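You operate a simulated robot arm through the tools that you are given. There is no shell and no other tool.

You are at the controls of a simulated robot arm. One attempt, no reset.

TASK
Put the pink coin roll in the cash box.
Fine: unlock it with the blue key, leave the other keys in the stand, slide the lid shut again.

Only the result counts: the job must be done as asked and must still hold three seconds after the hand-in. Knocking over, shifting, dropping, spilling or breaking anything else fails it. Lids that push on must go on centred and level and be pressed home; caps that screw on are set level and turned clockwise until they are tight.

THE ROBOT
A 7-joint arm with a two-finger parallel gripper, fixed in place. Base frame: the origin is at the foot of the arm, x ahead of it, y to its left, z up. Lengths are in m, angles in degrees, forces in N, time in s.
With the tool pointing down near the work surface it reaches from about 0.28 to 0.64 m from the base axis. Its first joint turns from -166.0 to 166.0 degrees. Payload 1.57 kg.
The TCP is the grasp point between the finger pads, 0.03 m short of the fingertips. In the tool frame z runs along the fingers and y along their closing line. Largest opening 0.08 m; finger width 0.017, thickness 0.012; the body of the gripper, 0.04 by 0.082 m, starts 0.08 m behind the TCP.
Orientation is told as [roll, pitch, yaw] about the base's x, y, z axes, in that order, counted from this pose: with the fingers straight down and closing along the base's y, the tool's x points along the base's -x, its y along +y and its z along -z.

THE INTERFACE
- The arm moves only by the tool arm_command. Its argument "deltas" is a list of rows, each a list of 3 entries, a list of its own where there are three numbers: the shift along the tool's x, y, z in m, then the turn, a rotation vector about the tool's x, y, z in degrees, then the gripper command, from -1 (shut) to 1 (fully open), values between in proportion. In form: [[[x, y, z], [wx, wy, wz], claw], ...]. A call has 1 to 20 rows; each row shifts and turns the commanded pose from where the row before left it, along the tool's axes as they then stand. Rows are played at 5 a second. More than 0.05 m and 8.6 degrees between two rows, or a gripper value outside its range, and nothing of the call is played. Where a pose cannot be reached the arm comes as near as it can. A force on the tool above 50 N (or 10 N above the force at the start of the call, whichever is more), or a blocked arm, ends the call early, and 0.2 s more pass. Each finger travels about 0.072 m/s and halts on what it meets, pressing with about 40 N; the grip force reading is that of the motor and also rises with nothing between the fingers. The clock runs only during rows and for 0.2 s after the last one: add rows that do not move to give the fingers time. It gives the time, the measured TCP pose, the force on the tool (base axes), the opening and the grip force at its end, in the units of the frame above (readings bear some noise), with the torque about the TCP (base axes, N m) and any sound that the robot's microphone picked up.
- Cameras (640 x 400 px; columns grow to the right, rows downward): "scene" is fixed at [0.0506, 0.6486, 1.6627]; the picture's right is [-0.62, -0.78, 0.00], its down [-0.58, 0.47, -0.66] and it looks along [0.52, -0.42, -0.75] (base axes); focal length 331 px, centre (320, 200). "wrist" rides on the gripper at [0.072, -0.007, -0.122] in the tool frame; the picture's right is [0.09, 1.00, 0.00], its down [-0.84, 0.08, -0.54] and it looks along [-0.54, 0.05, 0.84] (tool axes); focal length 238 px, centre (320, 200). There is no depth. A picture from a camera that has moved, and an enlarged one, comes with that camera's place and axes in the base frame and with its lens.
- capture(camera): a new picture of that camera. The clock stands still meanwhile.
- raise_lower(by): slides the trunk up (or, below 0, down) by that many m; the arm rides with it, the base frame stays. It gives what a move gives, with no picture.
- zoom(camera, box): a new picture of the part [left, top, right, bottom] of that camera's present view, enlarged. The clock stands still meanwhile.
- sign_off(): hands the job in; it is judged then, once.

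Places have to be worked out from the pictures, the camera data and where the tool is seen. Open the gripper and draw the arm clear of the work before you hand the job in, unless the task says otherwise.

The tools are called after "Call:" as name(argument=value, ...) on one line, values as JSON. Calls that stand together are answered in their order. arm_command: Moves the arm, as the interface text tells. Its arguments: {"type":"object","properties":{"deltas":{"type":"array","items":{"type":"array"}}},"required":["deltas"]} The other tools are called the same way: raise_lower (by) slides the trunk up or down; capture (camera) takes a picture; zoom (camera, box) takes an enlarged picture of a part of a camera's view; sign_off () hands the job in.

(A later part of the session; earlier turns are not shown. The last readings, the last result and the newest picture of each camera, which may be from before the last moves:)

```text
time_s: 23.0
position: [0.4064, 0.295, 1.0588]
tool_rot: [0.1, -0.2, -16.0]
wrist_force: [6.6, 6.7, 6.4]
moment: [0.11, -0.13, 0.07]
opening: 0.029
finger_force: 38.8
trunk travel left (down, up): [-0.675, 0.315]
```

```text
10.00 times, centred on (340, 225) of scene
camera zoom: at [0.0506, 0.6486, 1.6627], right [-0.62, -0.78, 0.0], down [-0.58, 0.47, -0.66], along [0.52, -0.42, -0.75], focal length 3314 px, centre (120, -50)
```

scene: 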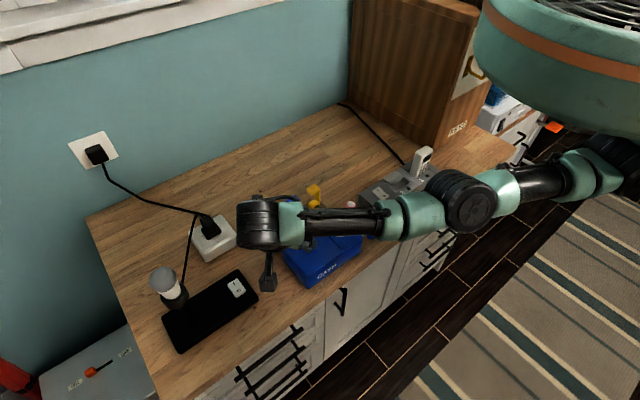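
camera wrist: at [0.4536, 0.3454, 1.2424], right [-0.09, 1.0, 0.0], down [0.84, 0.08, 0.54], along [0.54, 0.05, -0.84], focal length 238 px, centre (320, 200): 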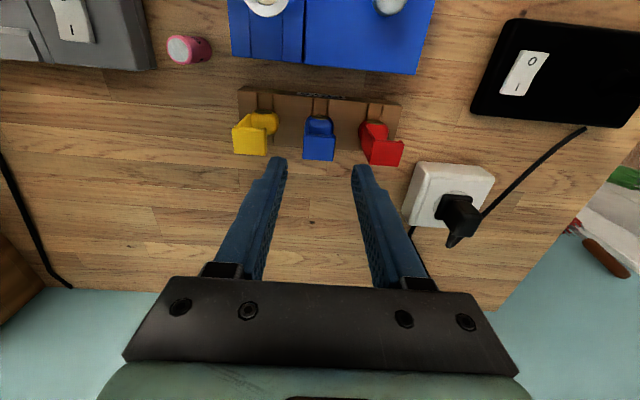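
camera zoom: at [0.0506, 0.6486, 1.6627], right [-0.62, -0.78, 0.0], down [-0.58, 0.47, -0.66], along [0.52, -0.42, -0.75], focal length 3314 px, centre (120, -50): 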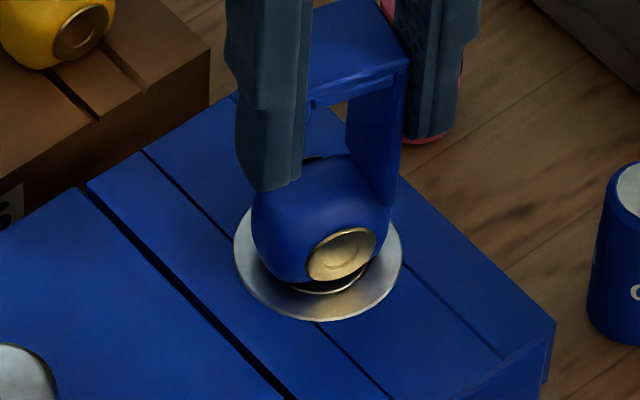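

It has turned 16° with little torque. The lateral force says the tool sits a bit toward −x and −y of the lock axis, so I correct that and keep turning.

Call:
arm_command(deltas=[[[-0.0008, 0.0015, 0], [0, 0, 0], -1], [[0.0002, 0.0004, 0], [0, 0, 8], -1], [[0.0002, 0.0004, 0], [0, 0, 8], -1], [[0, 0, 0], [0, 0, 0], -1]])

Call:
zoom(camera="scene", box=[320, 205, 360, 245])

```text
time_s: 24.0
position: [0.4075, 0.2981, 1.0591]
tool_rot: [0.1, -0.2, -32.2]
wrist_force: [7.3, 6.0, 9.0]
moment: [0.06, -0.02, 0.08]
opening: 0.029
finger_force: 38.4
trunk travel left (down, up): [-0.675, 0.315]
```

```text
10.00 times, centred on (340, 225) of scene
camera zoom: at [0.0506, 0.6486, 1.6627], right [-0.62, -0.78, 0.0], down [-0.58, 0.47, -0.66], along [0.52, -0.42, -0.75], focal length 3314 px, centre (120, -50)
```

zoom: 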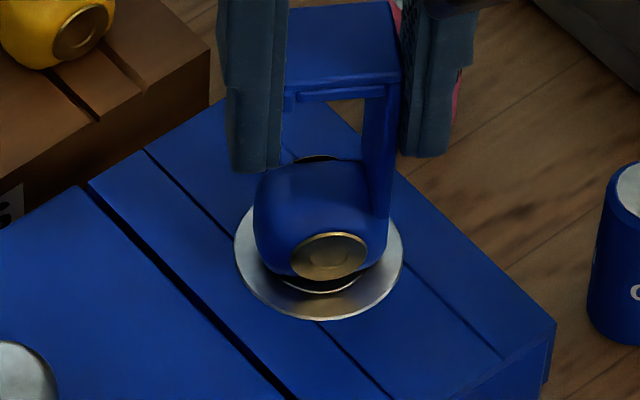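

Call:
arm_command(deltas=[[[-0.0006, 0.0012, -0.001], [0, 0, 0], -1], [[0.0003, 0.0004, 0], [0, 0, 8], -1], [[0.0003, 0.0004, 0], [0, 0, 8], -1], [[0, 0, 0], [0, 0, 0], -1]])

Call:
zoom(camera="scene", box=[320, 205, 360, 245])

```text
time_s: 25.0
position: [0.4084, 0.2983, 1.0596]
tool_rot: [-0.2, -0.1, -48.3]
wrist_force: [3.1, 1.6, -2.9]
moment: [-0.07, 0.1, 0.02]
opening: 0.0289
finger_force: 38.7
trunk travel left (down, up): [-0.675, 0.315]
```

```text
10.00 times, centred on (340, 225) of scene
camera zoom: at [0.0506, 0.6486, 1.6627], right [-0.62, -0.78, 0.0], down [-0.58, 0.47, -0.66], along [0.52, -0.42, -0.75], focal length 3314 px, centre (120, -50)
```

zoom: 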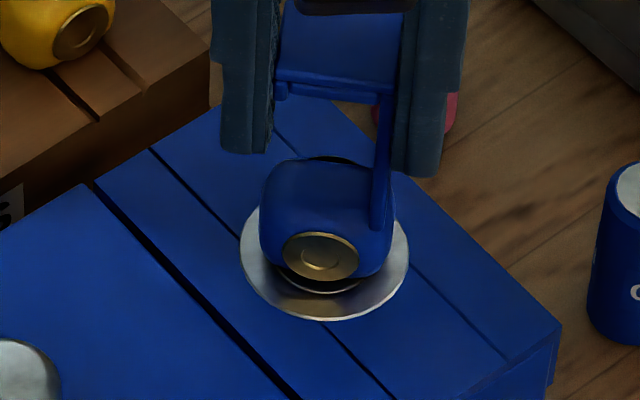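

The torque is low, but the ring has moved about 1 mm in the picture and the tool is now lifting slightly (Fz −2.9). I lower 0.7 mm to unload that and go on turning in gentle steps with less lateral push.

Call:
arm_command(deltas=[[[-0.0005, 0.0005, 0.0008], [0, 0, 0], -1], [[0.0003, 0.0003, 0], [0, 0, 6], -1], [[0.0003, 0.0003, 0], [0, 0, 6], -1], [[0, 0, 0], [0, 0, 0], -1]])

Call:
zoom(camera="scene", box=[320, 205, 360, 245])

```text
time_s: 26.0
position: [0.4095, 0.2994, 1.0606]
tool_rot: [0.2, -0.2, -60.2]
wrist_force: [3.8, -0.6, -2.5]
moment: [-0.12, 0.09, -0.05]
opening: 0.0289
finger_force: 38.5
trunk travel left (down, up): [-0.675, 0.315]
```

```text
10.00 times, centred on (340, 225) of scene
camera zoom: at [0.0506, 0.6486, 1.6627], right [-0.62, -0.78, 0.0], down [-0.58, 0.47, -0.66], along [0.52, -0.42, -0.75], focal length 3314 px, centre (120, -50)
```

zoom: 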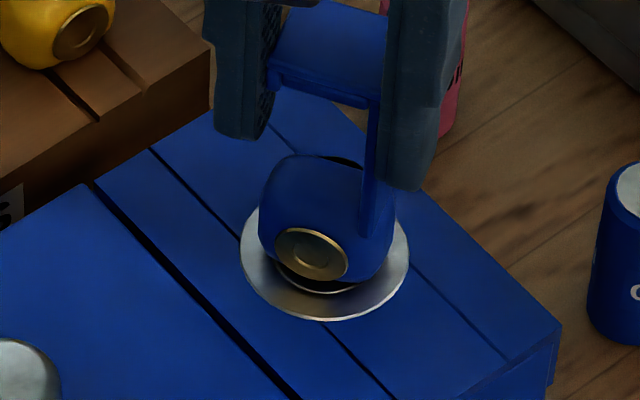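

Call:
arm_command(deltas=[[[-0.0003, 0, 0.0006], [0, 0, 6], -1], [[0.0002, 0.0003, 0], [0, 0, 6], -1], [[0.0002, 0.0003, 0], [0, 0, 6], -1], [[0, 0, 0], [0, 0, 0], -1]])

Call:
zoom(camera="scene", box=[320, 205, 360, 245])

```text
time_s: 27.0
position: [0.4098, 0.2998, 1.0599]
tool_rot: [0.2, -0.1, -78.1]
wrist_force: [8.7, 3.5, 8.9]
moment: [-0.08, -0.29, 0.11]
opening: 0.029
finger_force: 39.1
trunk travel left (down, up): [-0.675, 0.315]
```

```text
10.00 times, centred on (340, 225) of scene
camera zoom: at [0.0506, 0.6486, 1.6627], right [-0.62, -0.78, 0.0], down [-0.58, 0.47, -0.66], along [0.52, -0.42, -0.75], focal length 3314 px, centre (120, -50)
```

zoom: 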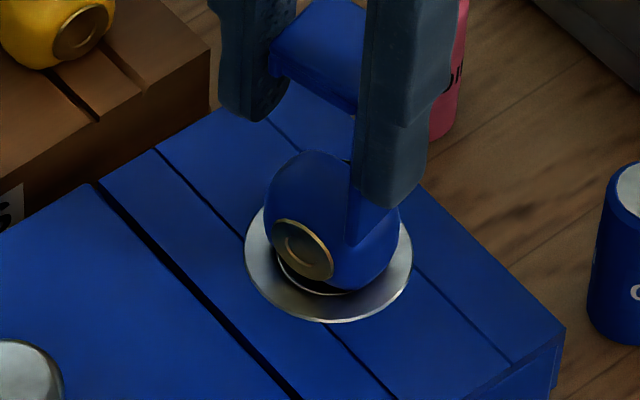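

The box is creeping about 1 mm toward −x and −y because the lock axis sits further ahead of the TCP than I compensated for. I back off the lateral load and finish the turn with better compensation.

Call:
arm_command(deltas=[[[0.0004, 0.002, -0.0006], [0, 0, 0], -1], [[0.0001, 0.0006, 0], [0, 0, 6], -1], [[0.0001, 0.0006, 0], [0, 0, 6], -1], [[0, 0, 0], [0, 0, 0], -1]])

Call:
zoom(camera="scene", box=[320, 205, 360, 245])

```text
time_s: 28.0
position: [0.4123, 0.3004, 1.0587]
tool_rot: [0.1, -0.1, -90.2]
wrist_force: [5.2, -0.5, 7.6]
moment: [-0.02, 0.17, 0.01]
opening: 0.0286
finger_force: 38.5
trunk travel left (down, up): [-0.675, 0.315]
```

```text
10.00 times, centred on (340, 225) of scene
camera zoom: at [0.0506, 0.6486, 1.6627], right [-0.62, -0.78, 0.0], down [-0.58, 0.47, -0.66], along [0.52, -0.42, -0.75], focal length 3314 px, centre (120, -50)
```

zoom: 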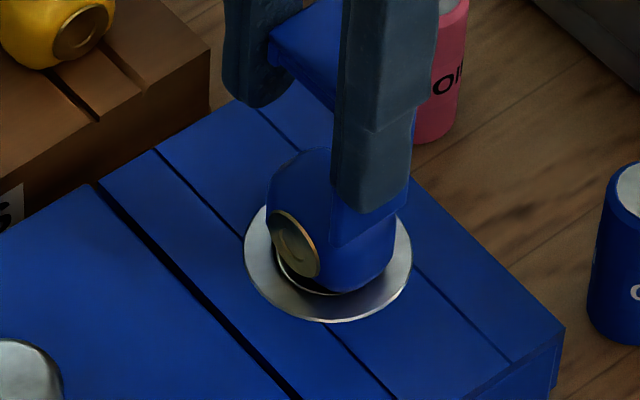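

No click yet. The blade has about 20–25° of play in the slot, so the cylinder lags the hand, and I keep turning the same way with compensation.

Call:
arm_command(deltas=[[[0, 0.0012, -0.0004], [0, 0, 0], -1], [[0.0001, 0.0007, 0], [0, 0, 7], -1], [[0.0001, 0.0007, 0], [0, 0, 7], -1], [[0, 0, 0], [0, 0, 0], -1]])

Call:
zoom(camera="scene", box=[320, 205, 360, 245])

Call:
zoom(camera="wrist", box=[230, 60, 410, 200])

```text
time_s: 29.0
position: [0.4147, 0.3012, 1.059]
tool_rot: [0.0, -0.1, -104.1]
wrist_force: [-2.6, 0.2, -2.5]
moment: [0.09, 0.32, 0.45]
opening: 0.0296
finger_force: 38.7
trunk travel left (down, up): [-0.675, 0.315]
```

```text
10.00 times, centred on (340, 225) of scene
camera zoom: at [0.0506, 0.6486, 1.6627], right [-0.62, -0.78, 0.0], down [-0.58, 0.47, -0.66], along [0.52, -0.42, -0.75], focal length 3314 px, centre (120, -50)
```

zoom: 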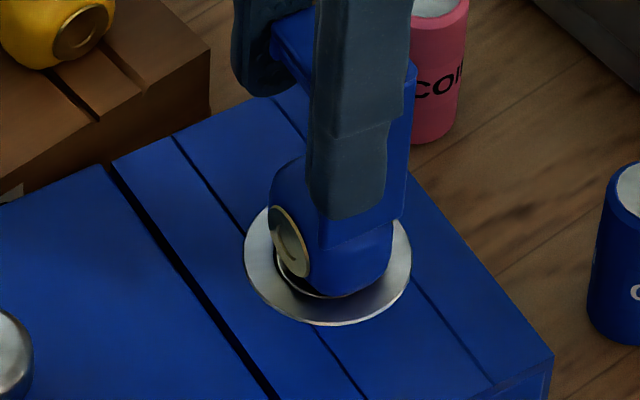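

```text
2.86 times, centred on (320, 130) of wrist
camera zoom: at [0.4254, 0.3737, 1.1812], right [0.99, -0.15, 0.0], down [-0.13, -0.83, 0.54], along [-0.08, -0.54, -0.84], focal length 681 px, centre (320, 400)
```

zoom: 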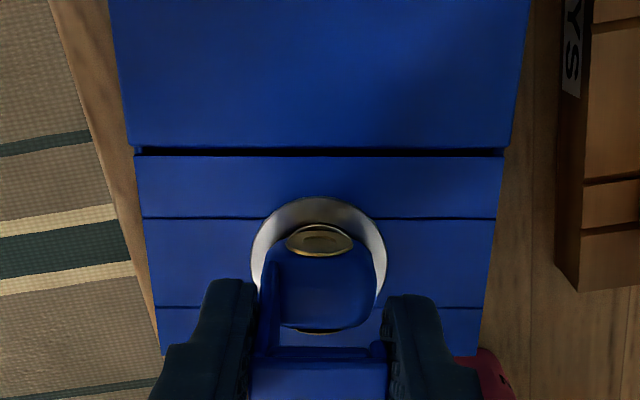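

The torque jumped to 0.45 N·m at 104°, so the cylinder has reached its stop, and the box nudged round slightly. I turn back a few degrees to unload, then open the fingers and rise off the key.

Call:
arm_command(deltas=[[[-0.0001, -0.0007, 0], [0, 0, -4], -1], [[-0.0001, -0.0003, 0.0003], [0, 0, -3], -1], [[0, 0, 0], [0, 0, 0], -1]])

Call:
zoom(camera="scene", box=[270, 190, 380, 290])

```text
time_s: 29.8
position: [0.4138, 0.302, 1.0583]
tool_rot: [0.1, -0.1, -97.1]
wrist_force: [-3.6, 0.5, -4.9]
moment: [0.12, 0.23, -0.02]
opening: 0.0292
finger_force: 39.0
trunk travel left (down, up): [-0.675, 0.315]
```

```text
4.00 times, centred on (325, 240) of scene
camera zoom: at [0.0506, 0.6486, 1.6627], right [-0.62, -0.78, 0.0], down [-0.58, 0.47, -0.66], along [0.52, -0.42, -0.75], focal length 1326 px, centre (300, 40)
```

zoom: 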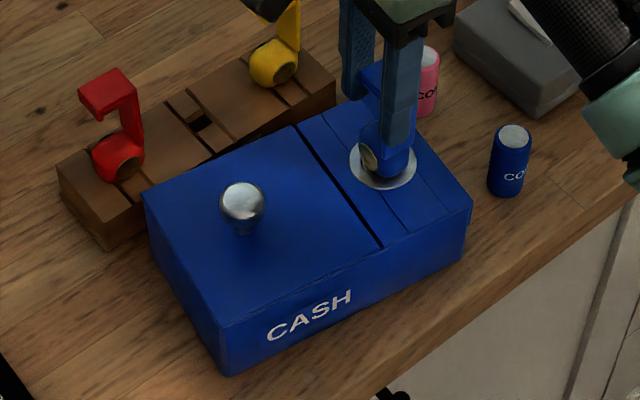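

The box has turned a few degrees clockwise. I check that it didn't bump the key stand before I let go.

Call:
zoom(camera="scene", box=[250, 170, 350, 250])

Call:
zoom(camera="wrist", box=[160, 0, 520, 225])

```text
5.00 times, centred on (300, 210) of scene
camera zoom: at [0.0506, 0.6486, 1.6627], right [-0.62, -0.78, 0.0], down [-0.58, 0.47, -0.66], along [0.52, -0.42, -0.75], focal length 1657 px, centre (420, 150)
```

zoom: 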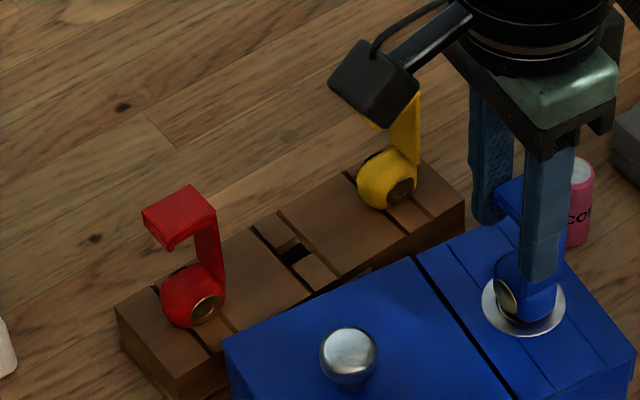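

```text
1.78 times, centred on (340, 112) of wrist
camera zoom: at [0.4158, 0.3746, 1.1813], right [1.0, -0.03, 0.0], down [-0.03, -0.84, 0.54], along [-0.02, -0.54, -0.84], focal length 424 px, centre (284, 356)
```

zoom: 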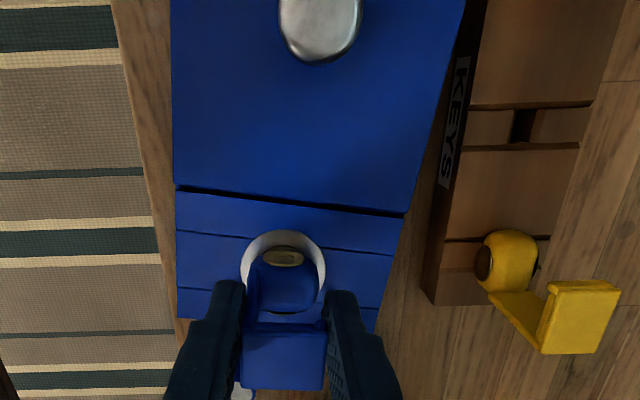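

The stand and the other keys haven't moved, and there is still about 1 cm between box and stand. The box is now turned roughly 8° clockwise. I release the key and rise straight up.

Call:
arm_command(deltas=[[[0, 0, 0.0005], [0, 0, 0], -1], [[0, 0, 0], [0, 0, 0], 0.0], [[0, 0, 0], [0, 0, 0], 0.3], [[0, 0, 0], [0, 0, 0], 0.3], [[0, 0, -0.02], [0, 0, 0], 0.3], [[0, 0, -0.03], [0, 0, 0], 0.3], [[0, 0, -0.03], [0, 0, 0], 0.3], [[0, 0, -0.01], [0, 0, 0], 0.3]])

Call:
capture(camera="wrist")

Call:
zoom(camera="scene", box=[260, 180, 400, 290])

```text
time_s: 31.6
position: [0.4139, 0.302, 1.1497]
tool_rot: [0.2, -0.1, -97.0]
wrist_force: [-0.3, 0.4, 0.3]
moment: [0.0, 0.05, -0.01]
opening: 0.052
finger_force: 0.1
trunk travel left (down, up): [-0.675, 0.315]
```

```text
taken
camera wrist: at [0.4158, 0.3746, 1.2715], right [1.0, -0.03, 0.0], down [-0.03, -0.84, 0.54], along [-0.02, -0.54, -0.84], focal length 238 px, centre (320, 200)
```

wrist: 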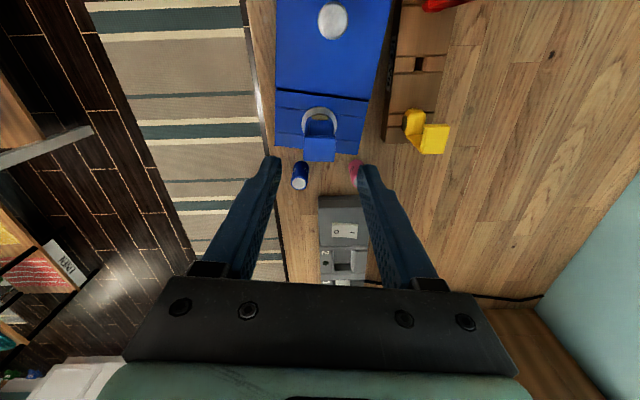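

```text
3.64 times, centred on (330, 235) of scene
camera zoom: at [0.0506, 0.6486, 1.6627], right [-0.62, -0.78, 0.0], down [-0.58, 0.47, -0.66], along [0.52, -0.42, -0.75], focal length 1205 px, centre (284, 73)
```

zoom: 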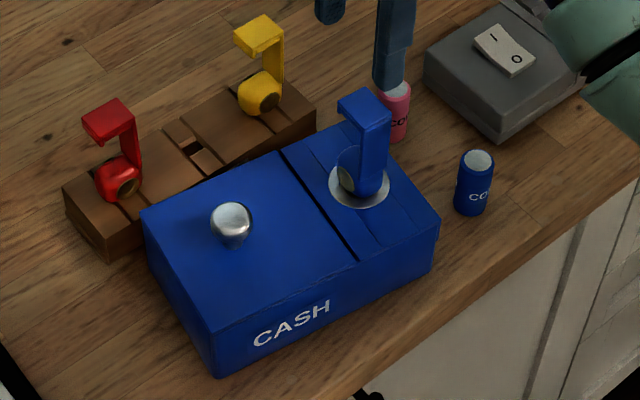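

The key stands upright in the lock. I turn the hand back to near the box's own direction at this safe height and shift toward the lid knob.

Call:
arm_command(deltas=[[[0, 0, 0], [0, 0, -8], 0.6], [[0, 0, 0], [0, 0, -8], 0.6], [[0, 0, 0], [0, 0, -8], 0.6], [[0, 0, 0], [0, 0, -8], 0.6], [[0, 0, 0], [0, 0, -8], 0.6], [[0, 0, 0], [0, 0, -8], 0.6], [[0, 0, 0], [0, 0, -8], 0.6], [[0, 0, 0], [0, 0, -8], 0.6], [[0, 0, 0], [0, 0, -8], 0.6], [[0, 0, 0], [0, 0, -8], 0.6], [[0, 0, 0], [0, 0, -8], 0.6], [[0.02, 0.03, 0], [0, 0, 0], 0.6], [[0.02, 0.03, 0], [0, 0, 0], 0.6], [[0, 0, 0], [0, 0, 0], 0.6]])

Call:
capture(camera="wrist")

Call:
zoom(camera="wrist", box=[200, 40, 440, 190])

```text
time_s: 34.6
position: [0.3829, 0.3673, 1.1498]
tool_rot: [0.0, -0.1, -9.0]
wrist_force: [0.0, 0.8, -1.1]
moment: [-0.01, 0.0, 0.05]
opening: 0.0643
finger_force: 0.1
trunk travel left (down, up): [-0.675, 0.315]
```

```text
taken
camera wrist: at [0.3105, 0.3728, 1.2718], right [0.07, 1.0, 0.0], down [0.84, -0.06, 0.54], along [0.54, -0.04, -0.84], focal length 238 px, centre (320, 200)
```

wrist: 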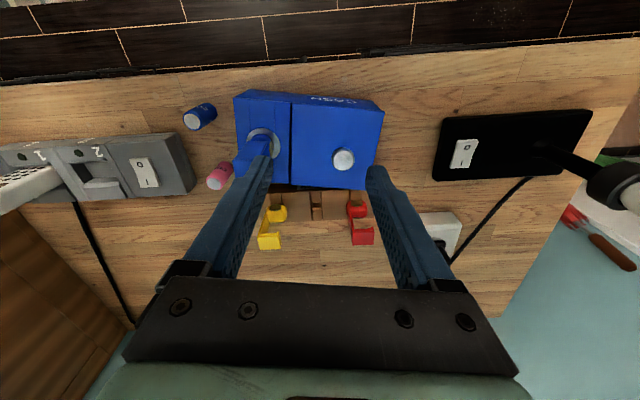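

```text
2.67 times, centred on (320, 115) of wrist
camera zoom: at [0.3105, 0.3728, 1.2718], right [0.07, 1.0, 0.0], down [0.84, -0.06, 0.54], along [0.54, -0.04, -0.84], focal length 636 px, centre (320, 427)
```

zoom: 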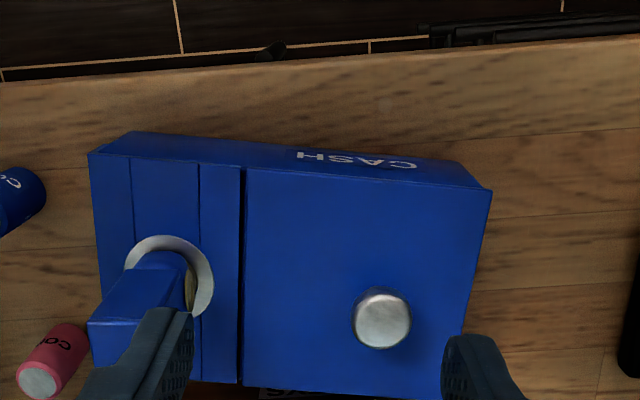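

Both views put the knob at (0.422, 0.391, 1.012), about 25 mm across. The box yaw is about −9°, which matches the hand, so the tool's y axis lies along the slide direction. I move over the knob, lower, and grip it.

Call:
arm_command(deltas=[[[-0.0349, 0.0295, 0], [0, 0, 0], 0.6], [[0, 0, 0.04], [0, 0, 0], 0.6], [[0, 0, 0.04], [0, 0, 0], 0.6], [[0, 0, 0.03], [0, 0, 0], 0.6], [[0, 0, 0], [0, 0, 0], 0.6]])

Call:
zoom(camera="wrist", box=[200, 40, 440, 190])

Call:
zoom(camera="scene", box=[260, 180, 400, 290])

```text
time_s: 35.8
position: [0.4222, 0.3906, 1.0399]
tool_rot: [-0.1, -0.1, -9.1]
wrist_force: [1.3, 0.3, -0.2]
moment: [0.01, -0.03, -0.03]
opening: 0.0641
finger_force: 0.1
trunk travel left (down, up): [-0.675, 0.315]
```

```text
2.67 times, centred on (320, 115) of wrist
camera zoom: at [0.3502, 0.3961, 1.1613], right [0.07, 1.0, 0.0], down [0.84, -0.06, 0.54], along [0.54, -0.04, -0.84], focal length 636 px, centre (320, 427)
```

zoom: 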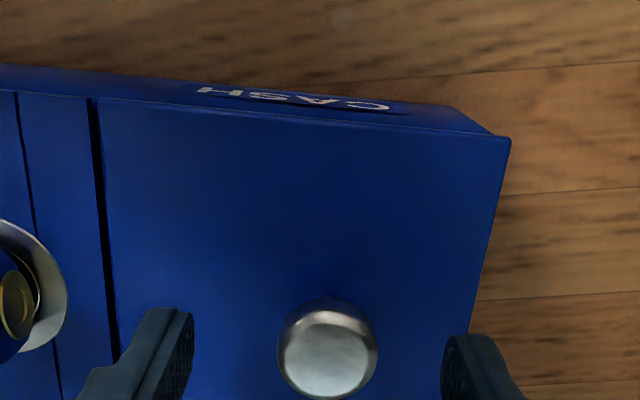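

```text
3.64 times, centred on (330, 235) of scene
camera zoom: at [0.0506, 0.6486, 1.6627], right [-0.62, -0.78, 0.0], down [-0.58, 0.47, -0.66], along [0.52, -0.42, -0.75], focal length 1205 px, centre (284, 73)
```

zoom: 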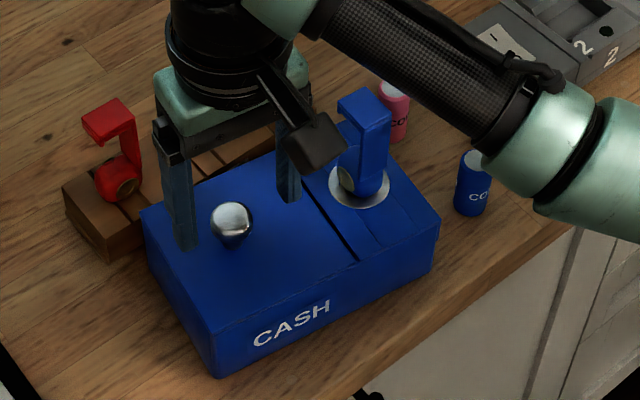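

Call:
arm_command(deltas=[[[0, 0.0015, 0.01], [0, 0, 0], 0.6], [[0, 0, 0.008], [0, 0, 0], 0.2], [[0, 0, 0], [0, 0, 0], -0.2], [[0, 0, 0], [0, 0, 0], -0.6], [[0, 0, 0], [0, 0, 0], -1], [[0, 0, 0], [0, 0, 0], -1]])

Call:
zoom(camera="wrist", box=[200, 40, 440, 190])

```text
time_s: 37.2
position: [0.4229, 0.3931, 1.0211]
tool_rot: [0.0, -0.1, -9.1]
wrist_force: [0.5, 4.5, -0.9]
moment: [0.11, -0.11, 0.06]
opening: 0.027
finger_force: 37.8
trunk travel left (down, up): [-0.675, 0.315]
```

```text
2.67 times, centred on (320, 115) of wrist
camera zoom: at [0.3507, 0.3983, 1.1431], right [0.07, 1.0, 0.0], down [0.84, -0.05, 0.54], along [0.54, -0.04, -0.84], focal length 636 px, centre (320, 427)
```

zoom: 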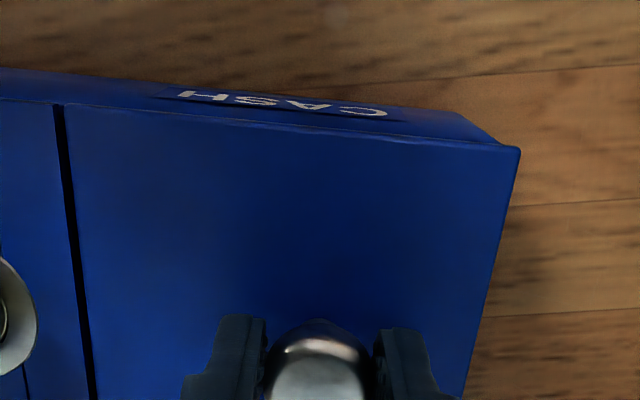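

The knob is gripped (27 mm, 38 N). I slide gently along the box's +y by about 1 cm and see whether the lid alone moves.

Call:
arm_command(deltas=[[[0, 0.004, 0], [0, 0, 0], -1], [[0, 0.004, 0], [0, 0, 0], -1], [[0, 0.004, 0], [0, 0, 0], -1], [[0, 0, 0], [0, 0, 0], -1]])

Call:
zoom(camera="wrist", box=[200, 40, 440, 190])

Call:
zoom(camera="scene", box=[260, 180, 400, 290])

```text
time_s: 38.2
position: [0.4246, 0.4043, 1.0218]
tool_rot: [-0.1, 0.0, -9.1]
wrist_force: [-2.6, 0.2, 0.5]
moment: [-0.04, 0.13, -0.06]
opening: 0.0269
finger_force: 37.6
trunk travel left (down, up): [-0.675, 0.315]
```

```text
2.67 times, centred on (320, 115) of wrist
camera zoom: at [0.3528, 0.4098, 1.1431], right [0.07, 1.0, 0.0], down [0.84, -0.06, 0.54], along [0.54, -0.04, -0.84], focal length 636 px, centre (320, 427)
```

zoom: 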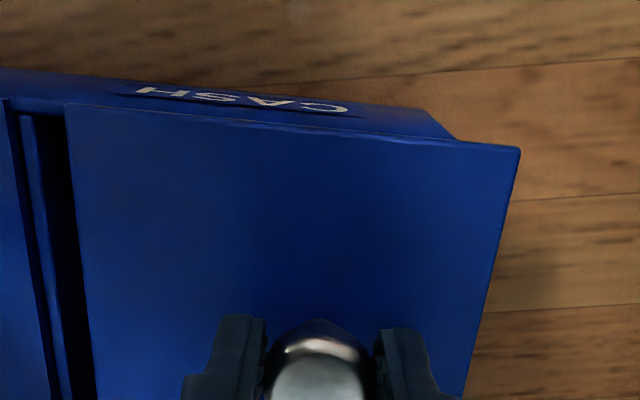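

```text
3.64 times, centred on (330, 235) of scene
camera zoom: at [0.0506, 0.6486, 1.6627], right [-0.62, -0.78, 0.0], down [-0.58, 0.47, -0.66], along [0.52, -0.42, -0.75], focal length 1205 px, centre (284, 73)
```

zoom: 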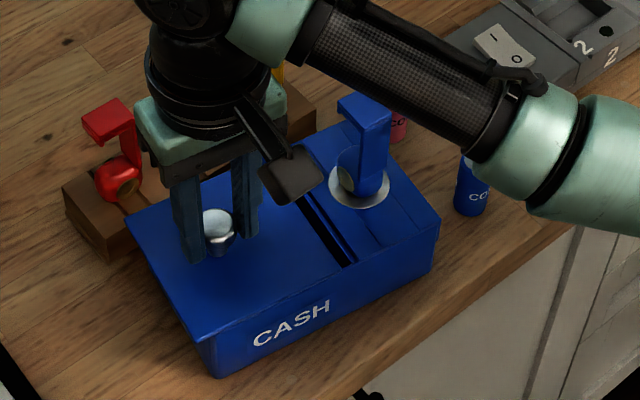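

The lock is open: the lid slid 1.1 cm with little force and the box stayed put. I keep sliding with a small lateral correction.

Call:
arm_command(deltas=[[[0.0008, 0.006, 0], [0, 0, 0], -1], [[0.0001, 0.008, 0], [0, 0, 0], -1], [[0.0001, 0.008, 0], [0, 0, 0], -1], [[0.0001, 0.008, 0], [0, 0, 0], -1], [[0, 0, 0], [0, 0, 0], -1]])

Call:
zoom(camera="scene", box=[240, 170, 400, 300])

```text
time_s: 39.4
position: [0.4301, 0.4337, 1.0211]
tool_rot: [0.0, -0.2, -9.2]
wrist_force: [2.1, 0.1, -0.2]
moment: [0.04, 0.01, 0.05]
opening: 0.0268
finger_force: 37.7
trunk travel left (down, up): [-0.675, 0.315]
```

```text
3.08 times, centred on (320, 235) of scene
camera zoom: at [0.0506, 0.6486, 1.6627], right [-0.62, -0.78, 0.0], down [-0.58, 0.47, -0.66], along [0.52, -0.42, -0.75], focal length 1020 px, centre (320, 92)
```

zoom: 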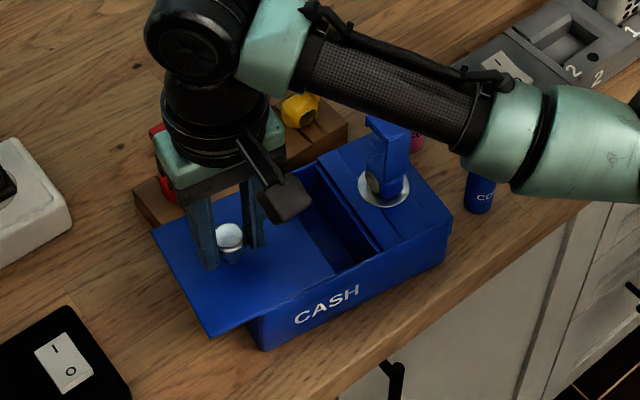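

The lid is open 41 mm. I slide 8 mm more, keeping under half the lid overhanging, then let go of the knob and rise.

Call:
arm_command(deltas=[[[-0.0003, 0.008, 0], [0, 0, 0], -1], [[0, 0, 0], [0, 0, 0], -1], [[0, 0, 0], [0, 0, 0], -0.2], [[0, 0, 0], [0, 0, 0], 0.2], [[0, 0, 0], [0, 0, 0], 0.5], [[0, 0, -0.02], [0, 0, 0], 0.5], [[0, 0, -0.04], [0, 0, 0], 0.5], [[0, 0, -0.04], [0, 0, 0], 0.5], [[0, 0, -0.02], [0, 0, 0], 0.5], [[0.03, -0.035, 0], [0, 0, 0], 0.5], [[0.03, -0.035, 0], [0, 0, 0], 0.5], [[0, 0, 0], [0, 0, 0], 0.5]])

Call:
capture(camera="wrist")

Call:
zoom(camera="scene", box=[240, 170, 400, 300])

Call:
zoom(camera="wrist", box=[180, 60, 400, 200])

```text
time_s: 42.0
position: [0.3598, 0.3822, 1.1396]
tool_rot: [-0.2, 0.0, -9.1]
wrist_force: [-0.4, -0.7, 0.5]
moment: [0.01, 0.03, 0.03]
opening: 0.0601
finger_force: 0.1
trunk travel left (down, up): [-0.675, 0.315]
```

```text
taken
camera wrist: at [0.2884, 0.3878, 1.2619], right [0.07, 1.0, 0.0], down [0.84, -0.05, 0.54], along [0.54, -0.04, -0.84], focal length 238 px, centre (320, 200)
```

wrist: 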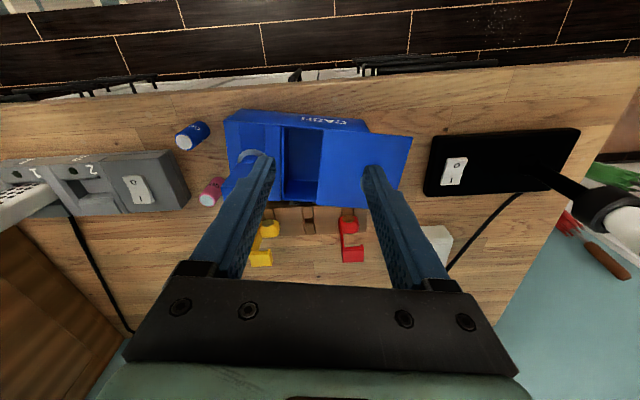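

```text
3.08 times, centred on (320, 235) of scene
camera zoom: at [0.0506, 0.6486, 1.6627], right [-0.62, -0.78, 0.0], down [-0.58, 0.47, -0.66], along [0.52, -0.42, -0.75], focal length 1020 px, centre (320, 92)
```

zoom: 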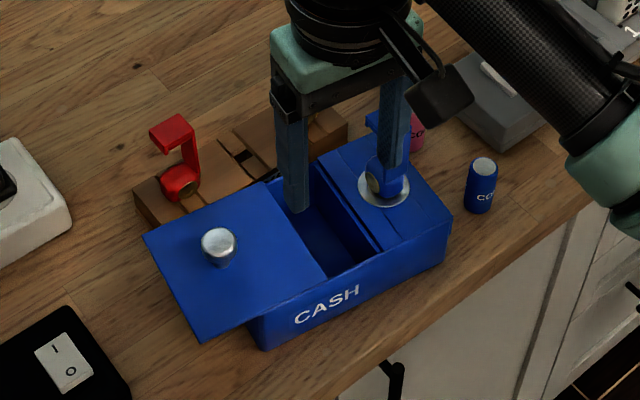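

```text
2.86 times, centred on (290, 130) of wrist
camera zoom: at [0.2884, 0.3878, 1.2619], right [0.07, 1.0, 0.0], down [0.84, -0.05, 0.54], along [0.54, -0.04, -0.84], focal length 681 px, centre (406, 400)
```

zoom: 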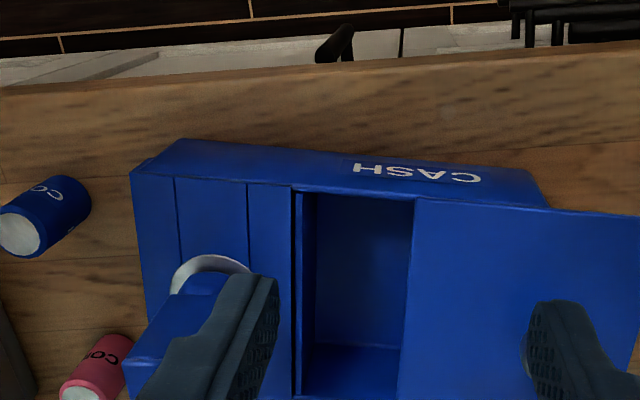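

The cavity is open, about 42 mm wide and centred near (0.413, 0.354). I rise slightly, pass over the key and look at the pink coin roll.

Call:
arm_command(deltas=[[[0, 0, -0.015], [0, 0, 0], 0.2], [[-0.0163, -0.0392, 0], [0, 0, 0], 0.2], [[-0.0163, -0.0392, 0], [0, 0, 0], 0.2], [[-0.0163, -0.0392, 0], [0, 0, 0], 0.2], [[-0.0163, -0.0392, 0], [0, 0, 0], 0.2], [[0, 0, 0], [0, 0, -4.5], 0.2], [[0, 0, 0], [0, 0, -4.5], 0.2], [[0, 0, 0], [0, 0, 0], 0.2]])

Call:
capture(camera="wrist")

Call:
zoom(camera="wrist", box=[220, 40, 420, 190])

Call:
zoom(camera="scene", box=[320, 180, 400, 250])

```text
time_s: 43.8
position: [0.3993, 0.216, 1.1558]
tool_rot: [-0.1, -0.1, -0.1]
wrist_force: [0.3, 0.1, -0.1]
moment: [0.0, 0.01, 0.01]
opening: 0.0479
finger_force: 0.1
trunk travel left (down, up): [-0.675, 0.315]
```

```text
taken
camera wrist: at [0.327, 0.2112, 1.2785], right [-0.09, 1.0, 0.0], down [0.84, 0.08, 0.54], along [0.54, 0.05, -0.84], focal length 238 px, centre (320, 200)
```

wrist: 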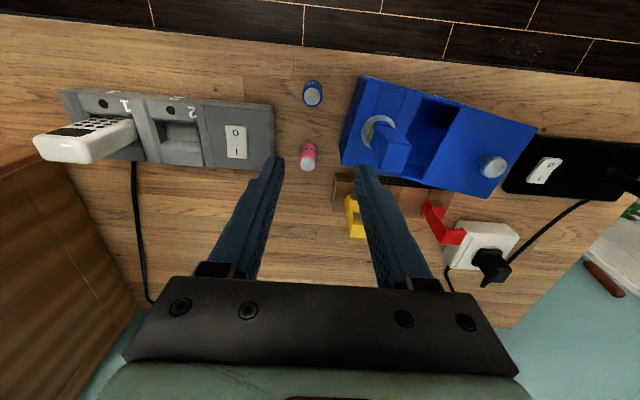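

```text
2.67 times, centred on (320, 115) of wrist
camera zoom: at [0.327, 0.2112, 1.2785], right [-0.09, 1.0, 0.0], down [0.84, 0.08, 0.54], along [0.54, 0.05, -0.84], focal length 636 px, centre (320, 427)
```

zoom: 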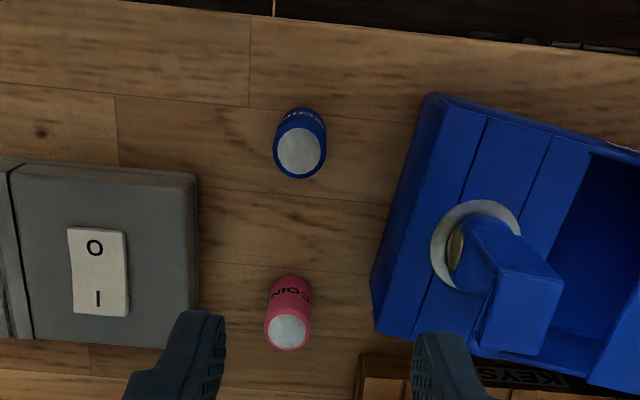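

```text
5.71 times, centred on (360, 215) of scene
camera zoom: at [0.0506, 0.6486, 1.6627], right [-0.62, -0.78, 0.0], down [-0.58, 0.47, -0.66], along [0.52, -0.42, -0.75], focal length 1894 px, centre (91, 114)
```

zoom: 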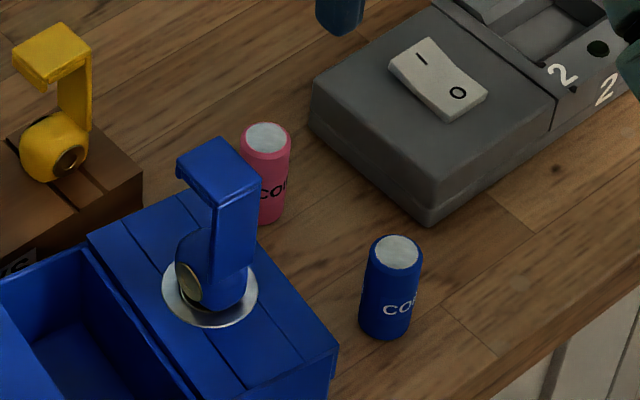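

Both views put the pink roll's top centre at (0.464, 0.208, 0.975), about 24 mm across and 50 mm tall. The box corner and the grey device leave enough room with a 40 mm opening. I move over it and lower partway.

Call:
arm_command(deltas=[[[-0.0325, -0.0042, 0], [0, 0, 0], 0.0], [[-0.0325, -0.0042, 0], [0, 0, 0], 0.0], [[0, 0, 0.04], [0, 0, 0], 0.0], [[0, 0, 0.045], [0, 0, 0], 0.0], [[0, 0, 0.045], [0, 0, 0], 0.0], [[0, 0, 0], [0, 0, 0], 0.0]])

Call:
capture(camera="wrist")

Call:
zoom(camera="scene", box=[320, 160, 400, 240])

```text
time_s: 45.2
position: [0.4635, 0.2081, 1.0252]
tool_rot: [0.0, -0.2, -0.1]
wrist_force: [-0.5, 0.3, 0.2]
moment: [0.04, -0.01, 0.0]
opening: 0.04
finger_force: 0.0
trunk travel left (down, up): [-0.675, 0.315]
```

```text
taken
camera wrist: at [0.3923, 0.2025, 1.1479], right [-0.09, 1.0, 0.0], down [0.84, 0.08, 0.54], along [0.54, 0.05, -0.84], focal length 238 px, centre (320, 200)
```

wrist: 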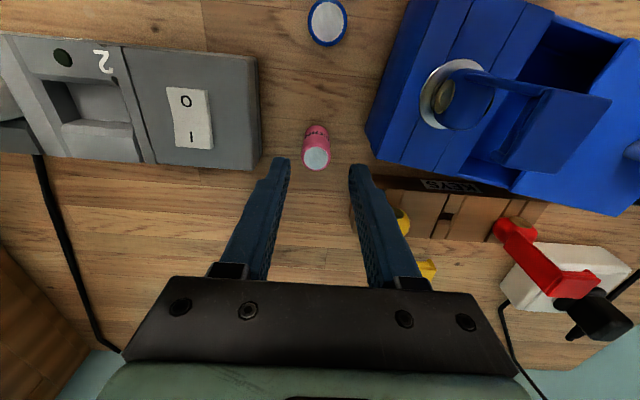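

```text
5.00 times, centred on (360, 200) of scene
camera zoom: at [0.0506, 0.6486, 1.6627], right [-0.62, -0.78, 0.0], down [-0.58, 0.47, -0.66], along [0.52, -0.42, -0.75], focal length 1657 px, centre (120, 200)
```

zoom: 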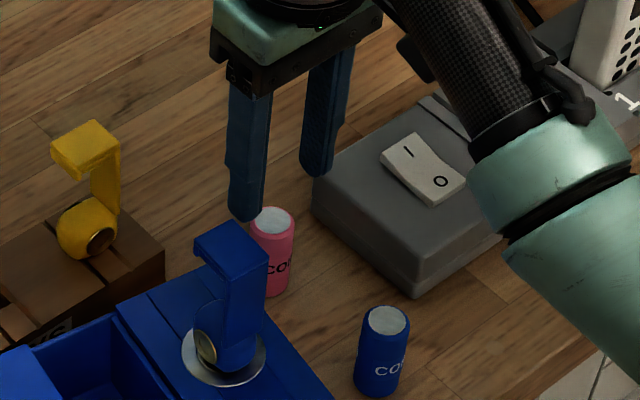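

The coin top reads (0.466, 0.206) from close up, so I trim the position, go down with the tips about 1 cm above the counter, and close.

Call:
arm_command(deltas=[[[-0.0018, -0.0015, 0.02], [0, 0, 0], 0.0], [[0, 0, 0.02], [0, 0, 0], 0.0], [[0, 0, 0.02], [0, 0, 0], 0.0], [[0, 0, 0], [0, 0, 0], 0.0], [[0, 0, 0], [0, 0, 0], -0.3], [[0, 0, 0], [0, 0, 0], -1], [[0, 0, 0], [0, 0, 0], -1], [[0, 0, 0], [0, 0, 0], -1]])

Call:
zoom(camera="scene", box=[320, 160, 400, 240])

Call:
zoom(camera="wrist", box=[220, 60, 420, 210])

```text
time_s: 47.0
position: [0.4677, 0.2055, 0.9655]
tool_rot: [-0.2, -0.2, -0.2]
wrist_force: [-0.3, -0.9, -0.2]
moment: [-0.02, 0.02, -0.02]
opening: 0.0239
finger_force: 36.1
trunk travel left (down, up): [-0.675, 0.315]
```

```text
5.00 times, centred on (360, 200) of scene
camera zoom: at [0.0506, 0.6486, 1.6627], right [-0.62, -0.78, 0.0], down [-0.58, 0.47, -0.66], along [0.52, -0.42, -0.75], focal length 1657 px, centre (120, 200)
```

zoom: 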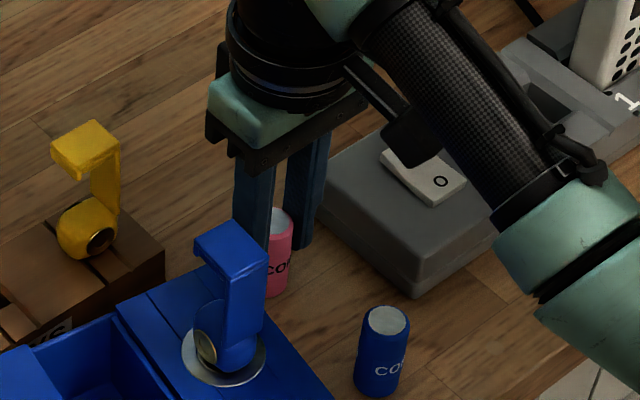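

```text
2.67 times, centred on (320, 135) of wrist
camera zoom: at [0.3947, 0.2004, 1.0881], right [-0.09, 1.0, 0.0], down [0.84, 0.08, 0.54], along [0.54, 0.05, -0.84], focal length 636 px, centre (320, 373)
```

zoom: 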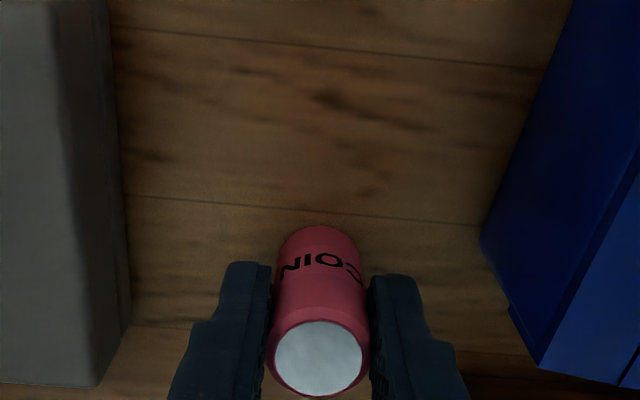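

The roll is held at 23.9 mm. I lift it straight up well above the key top, then turn the hand to yaw −99° so the fingers will close along the long side of the cavity.

Call:
arm_command(deltas=[[[0, 0, -0.02], [0, 0, 0], -1], [[0, 0, -0.04], [0, 0, 0], -1], [[0, 0, -0.045], [0, 0, 0], -1], [[0, 0, -0.045], [0, 0, 0], -1], [[0, 0, -0.045], [0, 0, 0], -1], [[0, 0, 0], [0, 0, 8.2], -1], [[0, 0, 0], [0, 0, 8.2], -1], [[0, 0, 0], [0, 0, 8.2], -1], [[0, 0, 0], [0, 0, 8.2], -1], [[0, 0, 0], [0, 0, 8.2], -1], [[0, 0, 0], [0, 0, 8.2], -1], [[0, 0, 0], [0, 0, 8.2], -1], [[0, 0, 0], [0, 0, 8.2], -1], [[0, 0, 0], [0, 0, 8.2], -1], [[0, 0, 0], [0, 0, 8.2], -1], [[0, 0, 0], [0, 0, 8.2], -1], [[0, 0, 0], [0, 0, 8.2], -1], [[0, 0, 0], [0, 0, 0], -1]])

Call:
capture(camera="wrist")

Call:
capture(camera="scene")

```text
time_s: 50.8
position: [0.4672, 0.2072, 1.16]
tool_rot: [0.0, -0.1, -98.6]
wrist_force: [-0.3, 0.4, -2.4]
moment: [0.03, 0.02, 0.02]
opening: 0.0239
finger_force: 36.2
trunk travel left (down, up): [-0.675, 0.315]
```

```text
taken
camera wrist: at [0.4703, 0.2799, 1.2832], right [1.0, -0.06, 0.0], down [-0.05, -0.84, 0.54], along [-0.03, -0.54, -0.84], focal length 238 px, centre (320, 200)
```

wrist: 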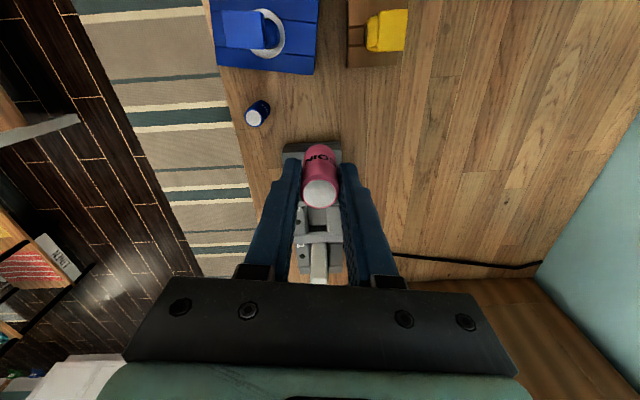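

```text
taken
```

scene: 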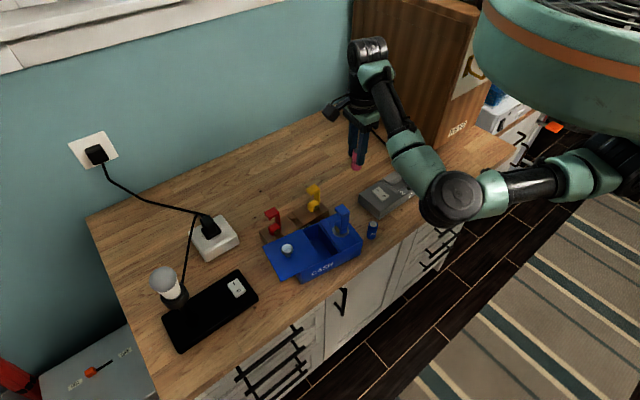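

Call:
zoom(camera="scene", box=[260, 200, 370, 290])

```text
4.44 times, centred on (315, 245) of scene
camera zoom: at [0.0506, 0.6486, 1.6627], right [-0.62, -0.78, 0.0], down [-0.58, 0.47, -0.66], along [0.52, -0.42, -0.75], focal length 1473 px, centre (342, 0)
```

zoom: 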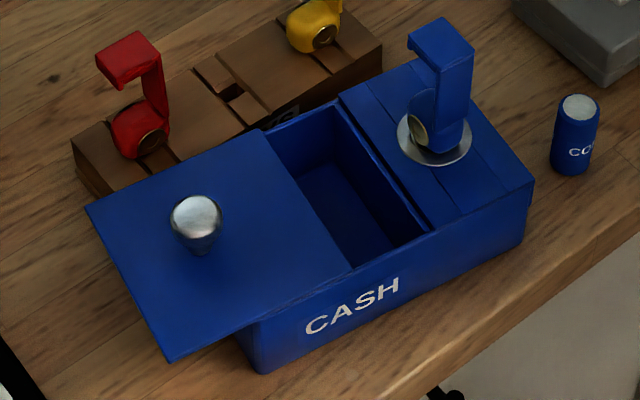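

The opening centre also reads about (0.414, 0.353) from the scene camera. I carry the roll over it at height and then lower partway.

Call:
arm_command(deltas=[[[0.0341, -0.0186, 0], [0, 0, 0], -1], [[0.0341, -0.0186, 0], [0, 0, 0], -1], [[0.0341, -0.0186, 0], [0, 0, 0], -1], [[0.0339, -0.0186, 0], [0, 0, 0], -1], [[0, 0, 0], [0, 0, 0], -1], [[0, 0, 0.04], [0, 0, 0], -1], [[0, 0, 0.04], [0, 0, 0], -1], [[0, 0, 0], [0, 0, 0], -1]])

Call:
capture(camera="wrist")

Call:
zoom(camera="scene", box=[260, 200, 370, 290])

Call:
zoom(camera="wrist", box=[200, 60, 440, 240])

```text
time_s: 52.6
position: [0.4119, 0.3534, 1.0804]
tool_rot: [0.1, 0.0, -98.5]
wrist_force: [-0.1, 0.0, -2.2]
moment: [0.02, 0.0, 0.03]
opening: 0.0239
finger_force: 35.7
trunk travel left (down, up): [-0.675, 0.315]
```

```text
taken
camera wrist: at [0.4168, 0.4253, 1.2028], right [1.0, -0.06, 0.0], down [-0.05, -0.84, 0.54], along [-0.03, -0.54, -0.84], focal length 238 px, centre (320, 200)
```

wrist: 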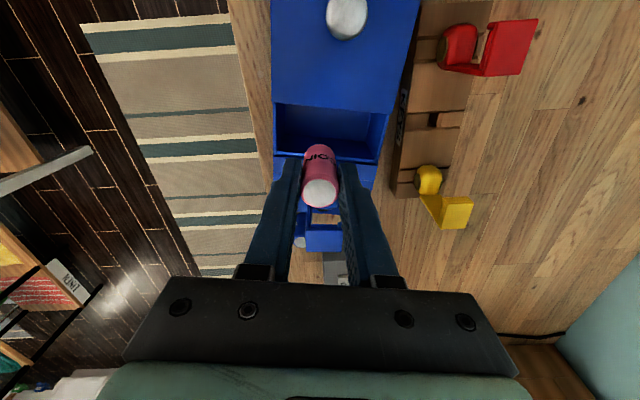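

```text
4.44 times, centred on (315, 245) of scene
camera zoom: at [0.0506, 0.6486, 1.6627], right [-0.62, -0.78, 0.0], down [-0.58, 0.47, -0.66], along [0.52, -0.42, -0.75], focal length 1473 px, centre (342, 0)
```

zoom: 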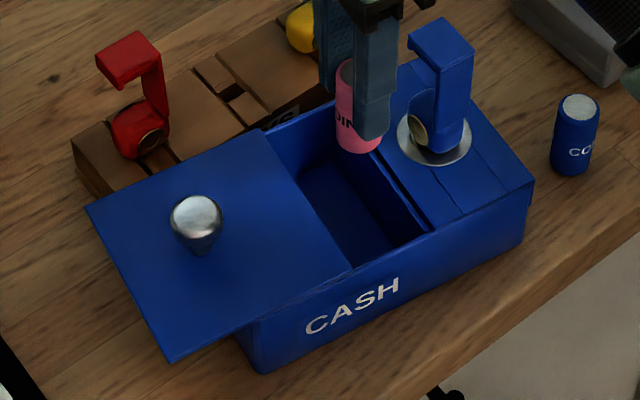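

```text
2.22 times, centred on (320, 150) of wrist
camera zoom: at [0.4168, 0.4253, 1.2028], right [1.0, -0.06, 0.0], down [-0.05, -0.84, 0.54], along [-0.03, -0.54, -0.84], focal length 530 px, centre (320, 311)
```

zoom: 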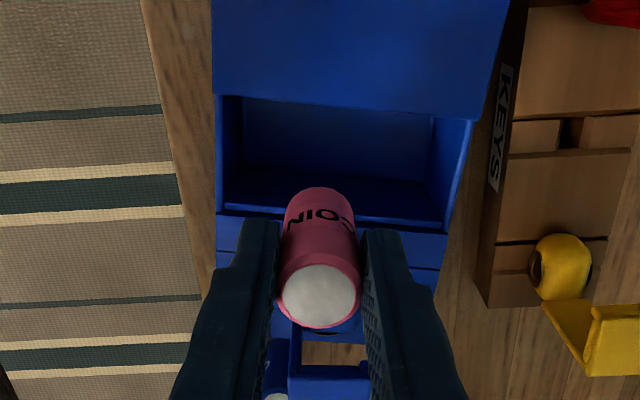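

Seen from here the cavity is centred near (0.421, 0.356). I shift the roll to that point and lower it into the opening.

Call:
arm_command(deltas=[[[0.0039, 0.0085, 0], [0, 0, 0], -1], [[0, 0, 0.025], [0, 0, 0], -1], [[0, 0, 0.025], [0, 0, 0], -1], [[0, 0, 0], [0, 0, 0], -1]])

Call:
zoom(camera="scene", box=[260, 200, 370, 290])

Call:
zoom(camera="wrist", box=[200, 60, 440, 240])

```text
time_s: 53.6
position: [0.4213, 0.3557, 1.0299]
tool_rot: [0.1, 0.0, -98.6]
wrist_force: [0.6, -0.2, -1.2]
moment: [0.02, -0.04, 0.01]
opening: 0.0244
finger_force: 35.9
trunk travel left (down, up): [-0.675, 0.315]
```

```text
4.44 times, centred on (315, 245) of scene
camera zoom: at [0.0506, 0.6486, 1.6627], right [-0.62, -0.78, 0.0], down [-0.58, 0.47, -0.66], along [0.52, -0.42, -0.75], focal length 1473 px, centre (342, 0)
```

zoom: 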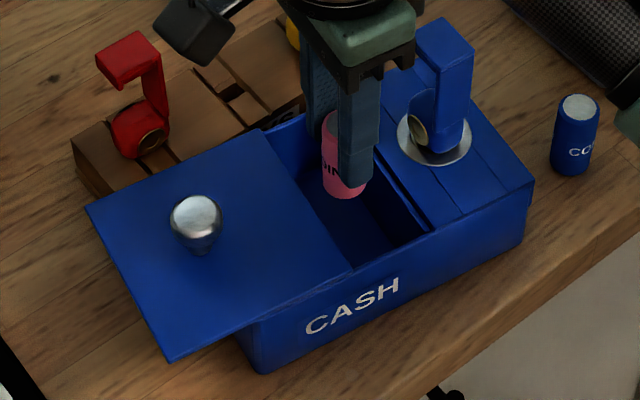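

```text
2.22 times, centred on (320, 150) of wrist
camera zoom: at [0.4255, 0.4281, 1.1527], right [1.0, -0.06, 0.0], down [-0.05, -0.84, 0.54], along [-0.03, -0.54, -0.84], focal length 530 px, centre (320, 311)
```

zoom: 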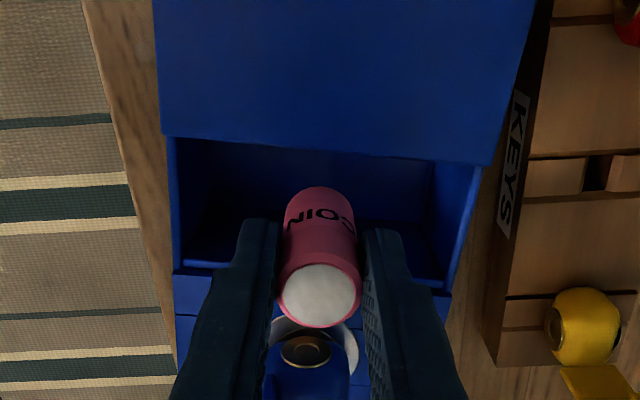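

The roll is centred between the lid edge and the lock-side rim. I lower it down into the box.

Call:
arm_command(deltas=[[[0, 0, 0.015], [0, 0, 0], -1], [[0, 0, 0.015], [0, 0, 0], -1], [[0, 0, 0.01], [0, 0, 0], -1], [[0, 0, 0.006], [0, 0, 0], -1], [[0, 0, 0], [0, 0, 0], -1]])

Call:
zoom(camera="scene", box=[260, 200, 370, 290])

Call:
zoom(camera="wrist", box=[200, 60, 440, 240])

```text
time_s: 54.8
position: [0.4223, 0.3558, 0.9859]
tool_rot: [0.1, -0.1, -98.5]
wrist_force: [0.5, -0.4, -1.8]
moment: [0.01, 0.0, -0.05]
opening: 0.0236
finger_force: 36.0
trunk travel left (down, up): [-0.675, 0.315]
```

```text
4.44 times, centred on (315, 245) of scene
camera zoom: at [0.0506, 0.6486, 1.6627], right [-0.62, -0.78, 0.0], down [-0.58, 0.47, -0.66], along [0.52, -0.42, -0.75], focal length 1473 px, centre (342, 0)
```

zoom: 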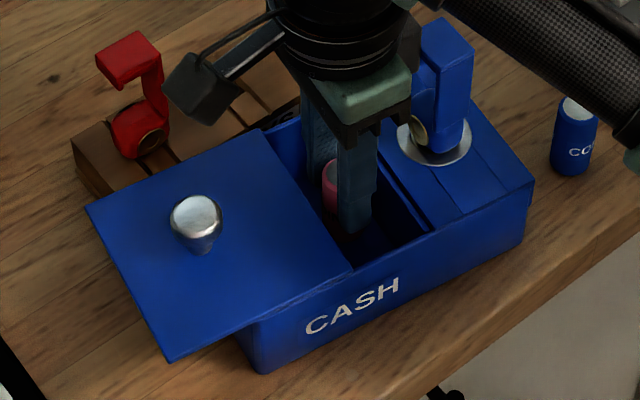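

```text
2.22 times, centred on (320, 150) of wrist
camera zoom: at [0.4263, 0.4281, 1.1072], right [1.0, -0.06, 0.0], down [-0.05, -0.84, 0.54], along [-0.03, -0.54, -0.84], focal length 530 px, centre (320, 311)
```

zoom: 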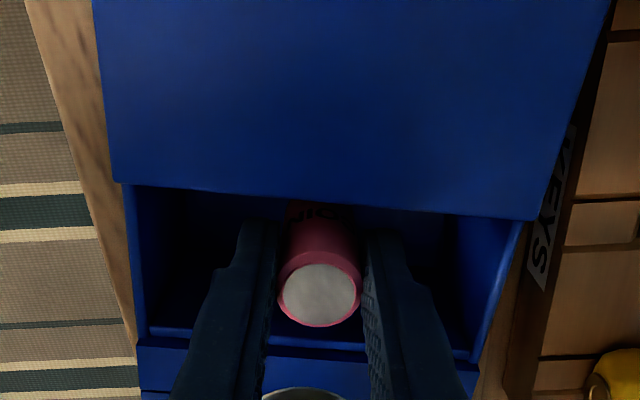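

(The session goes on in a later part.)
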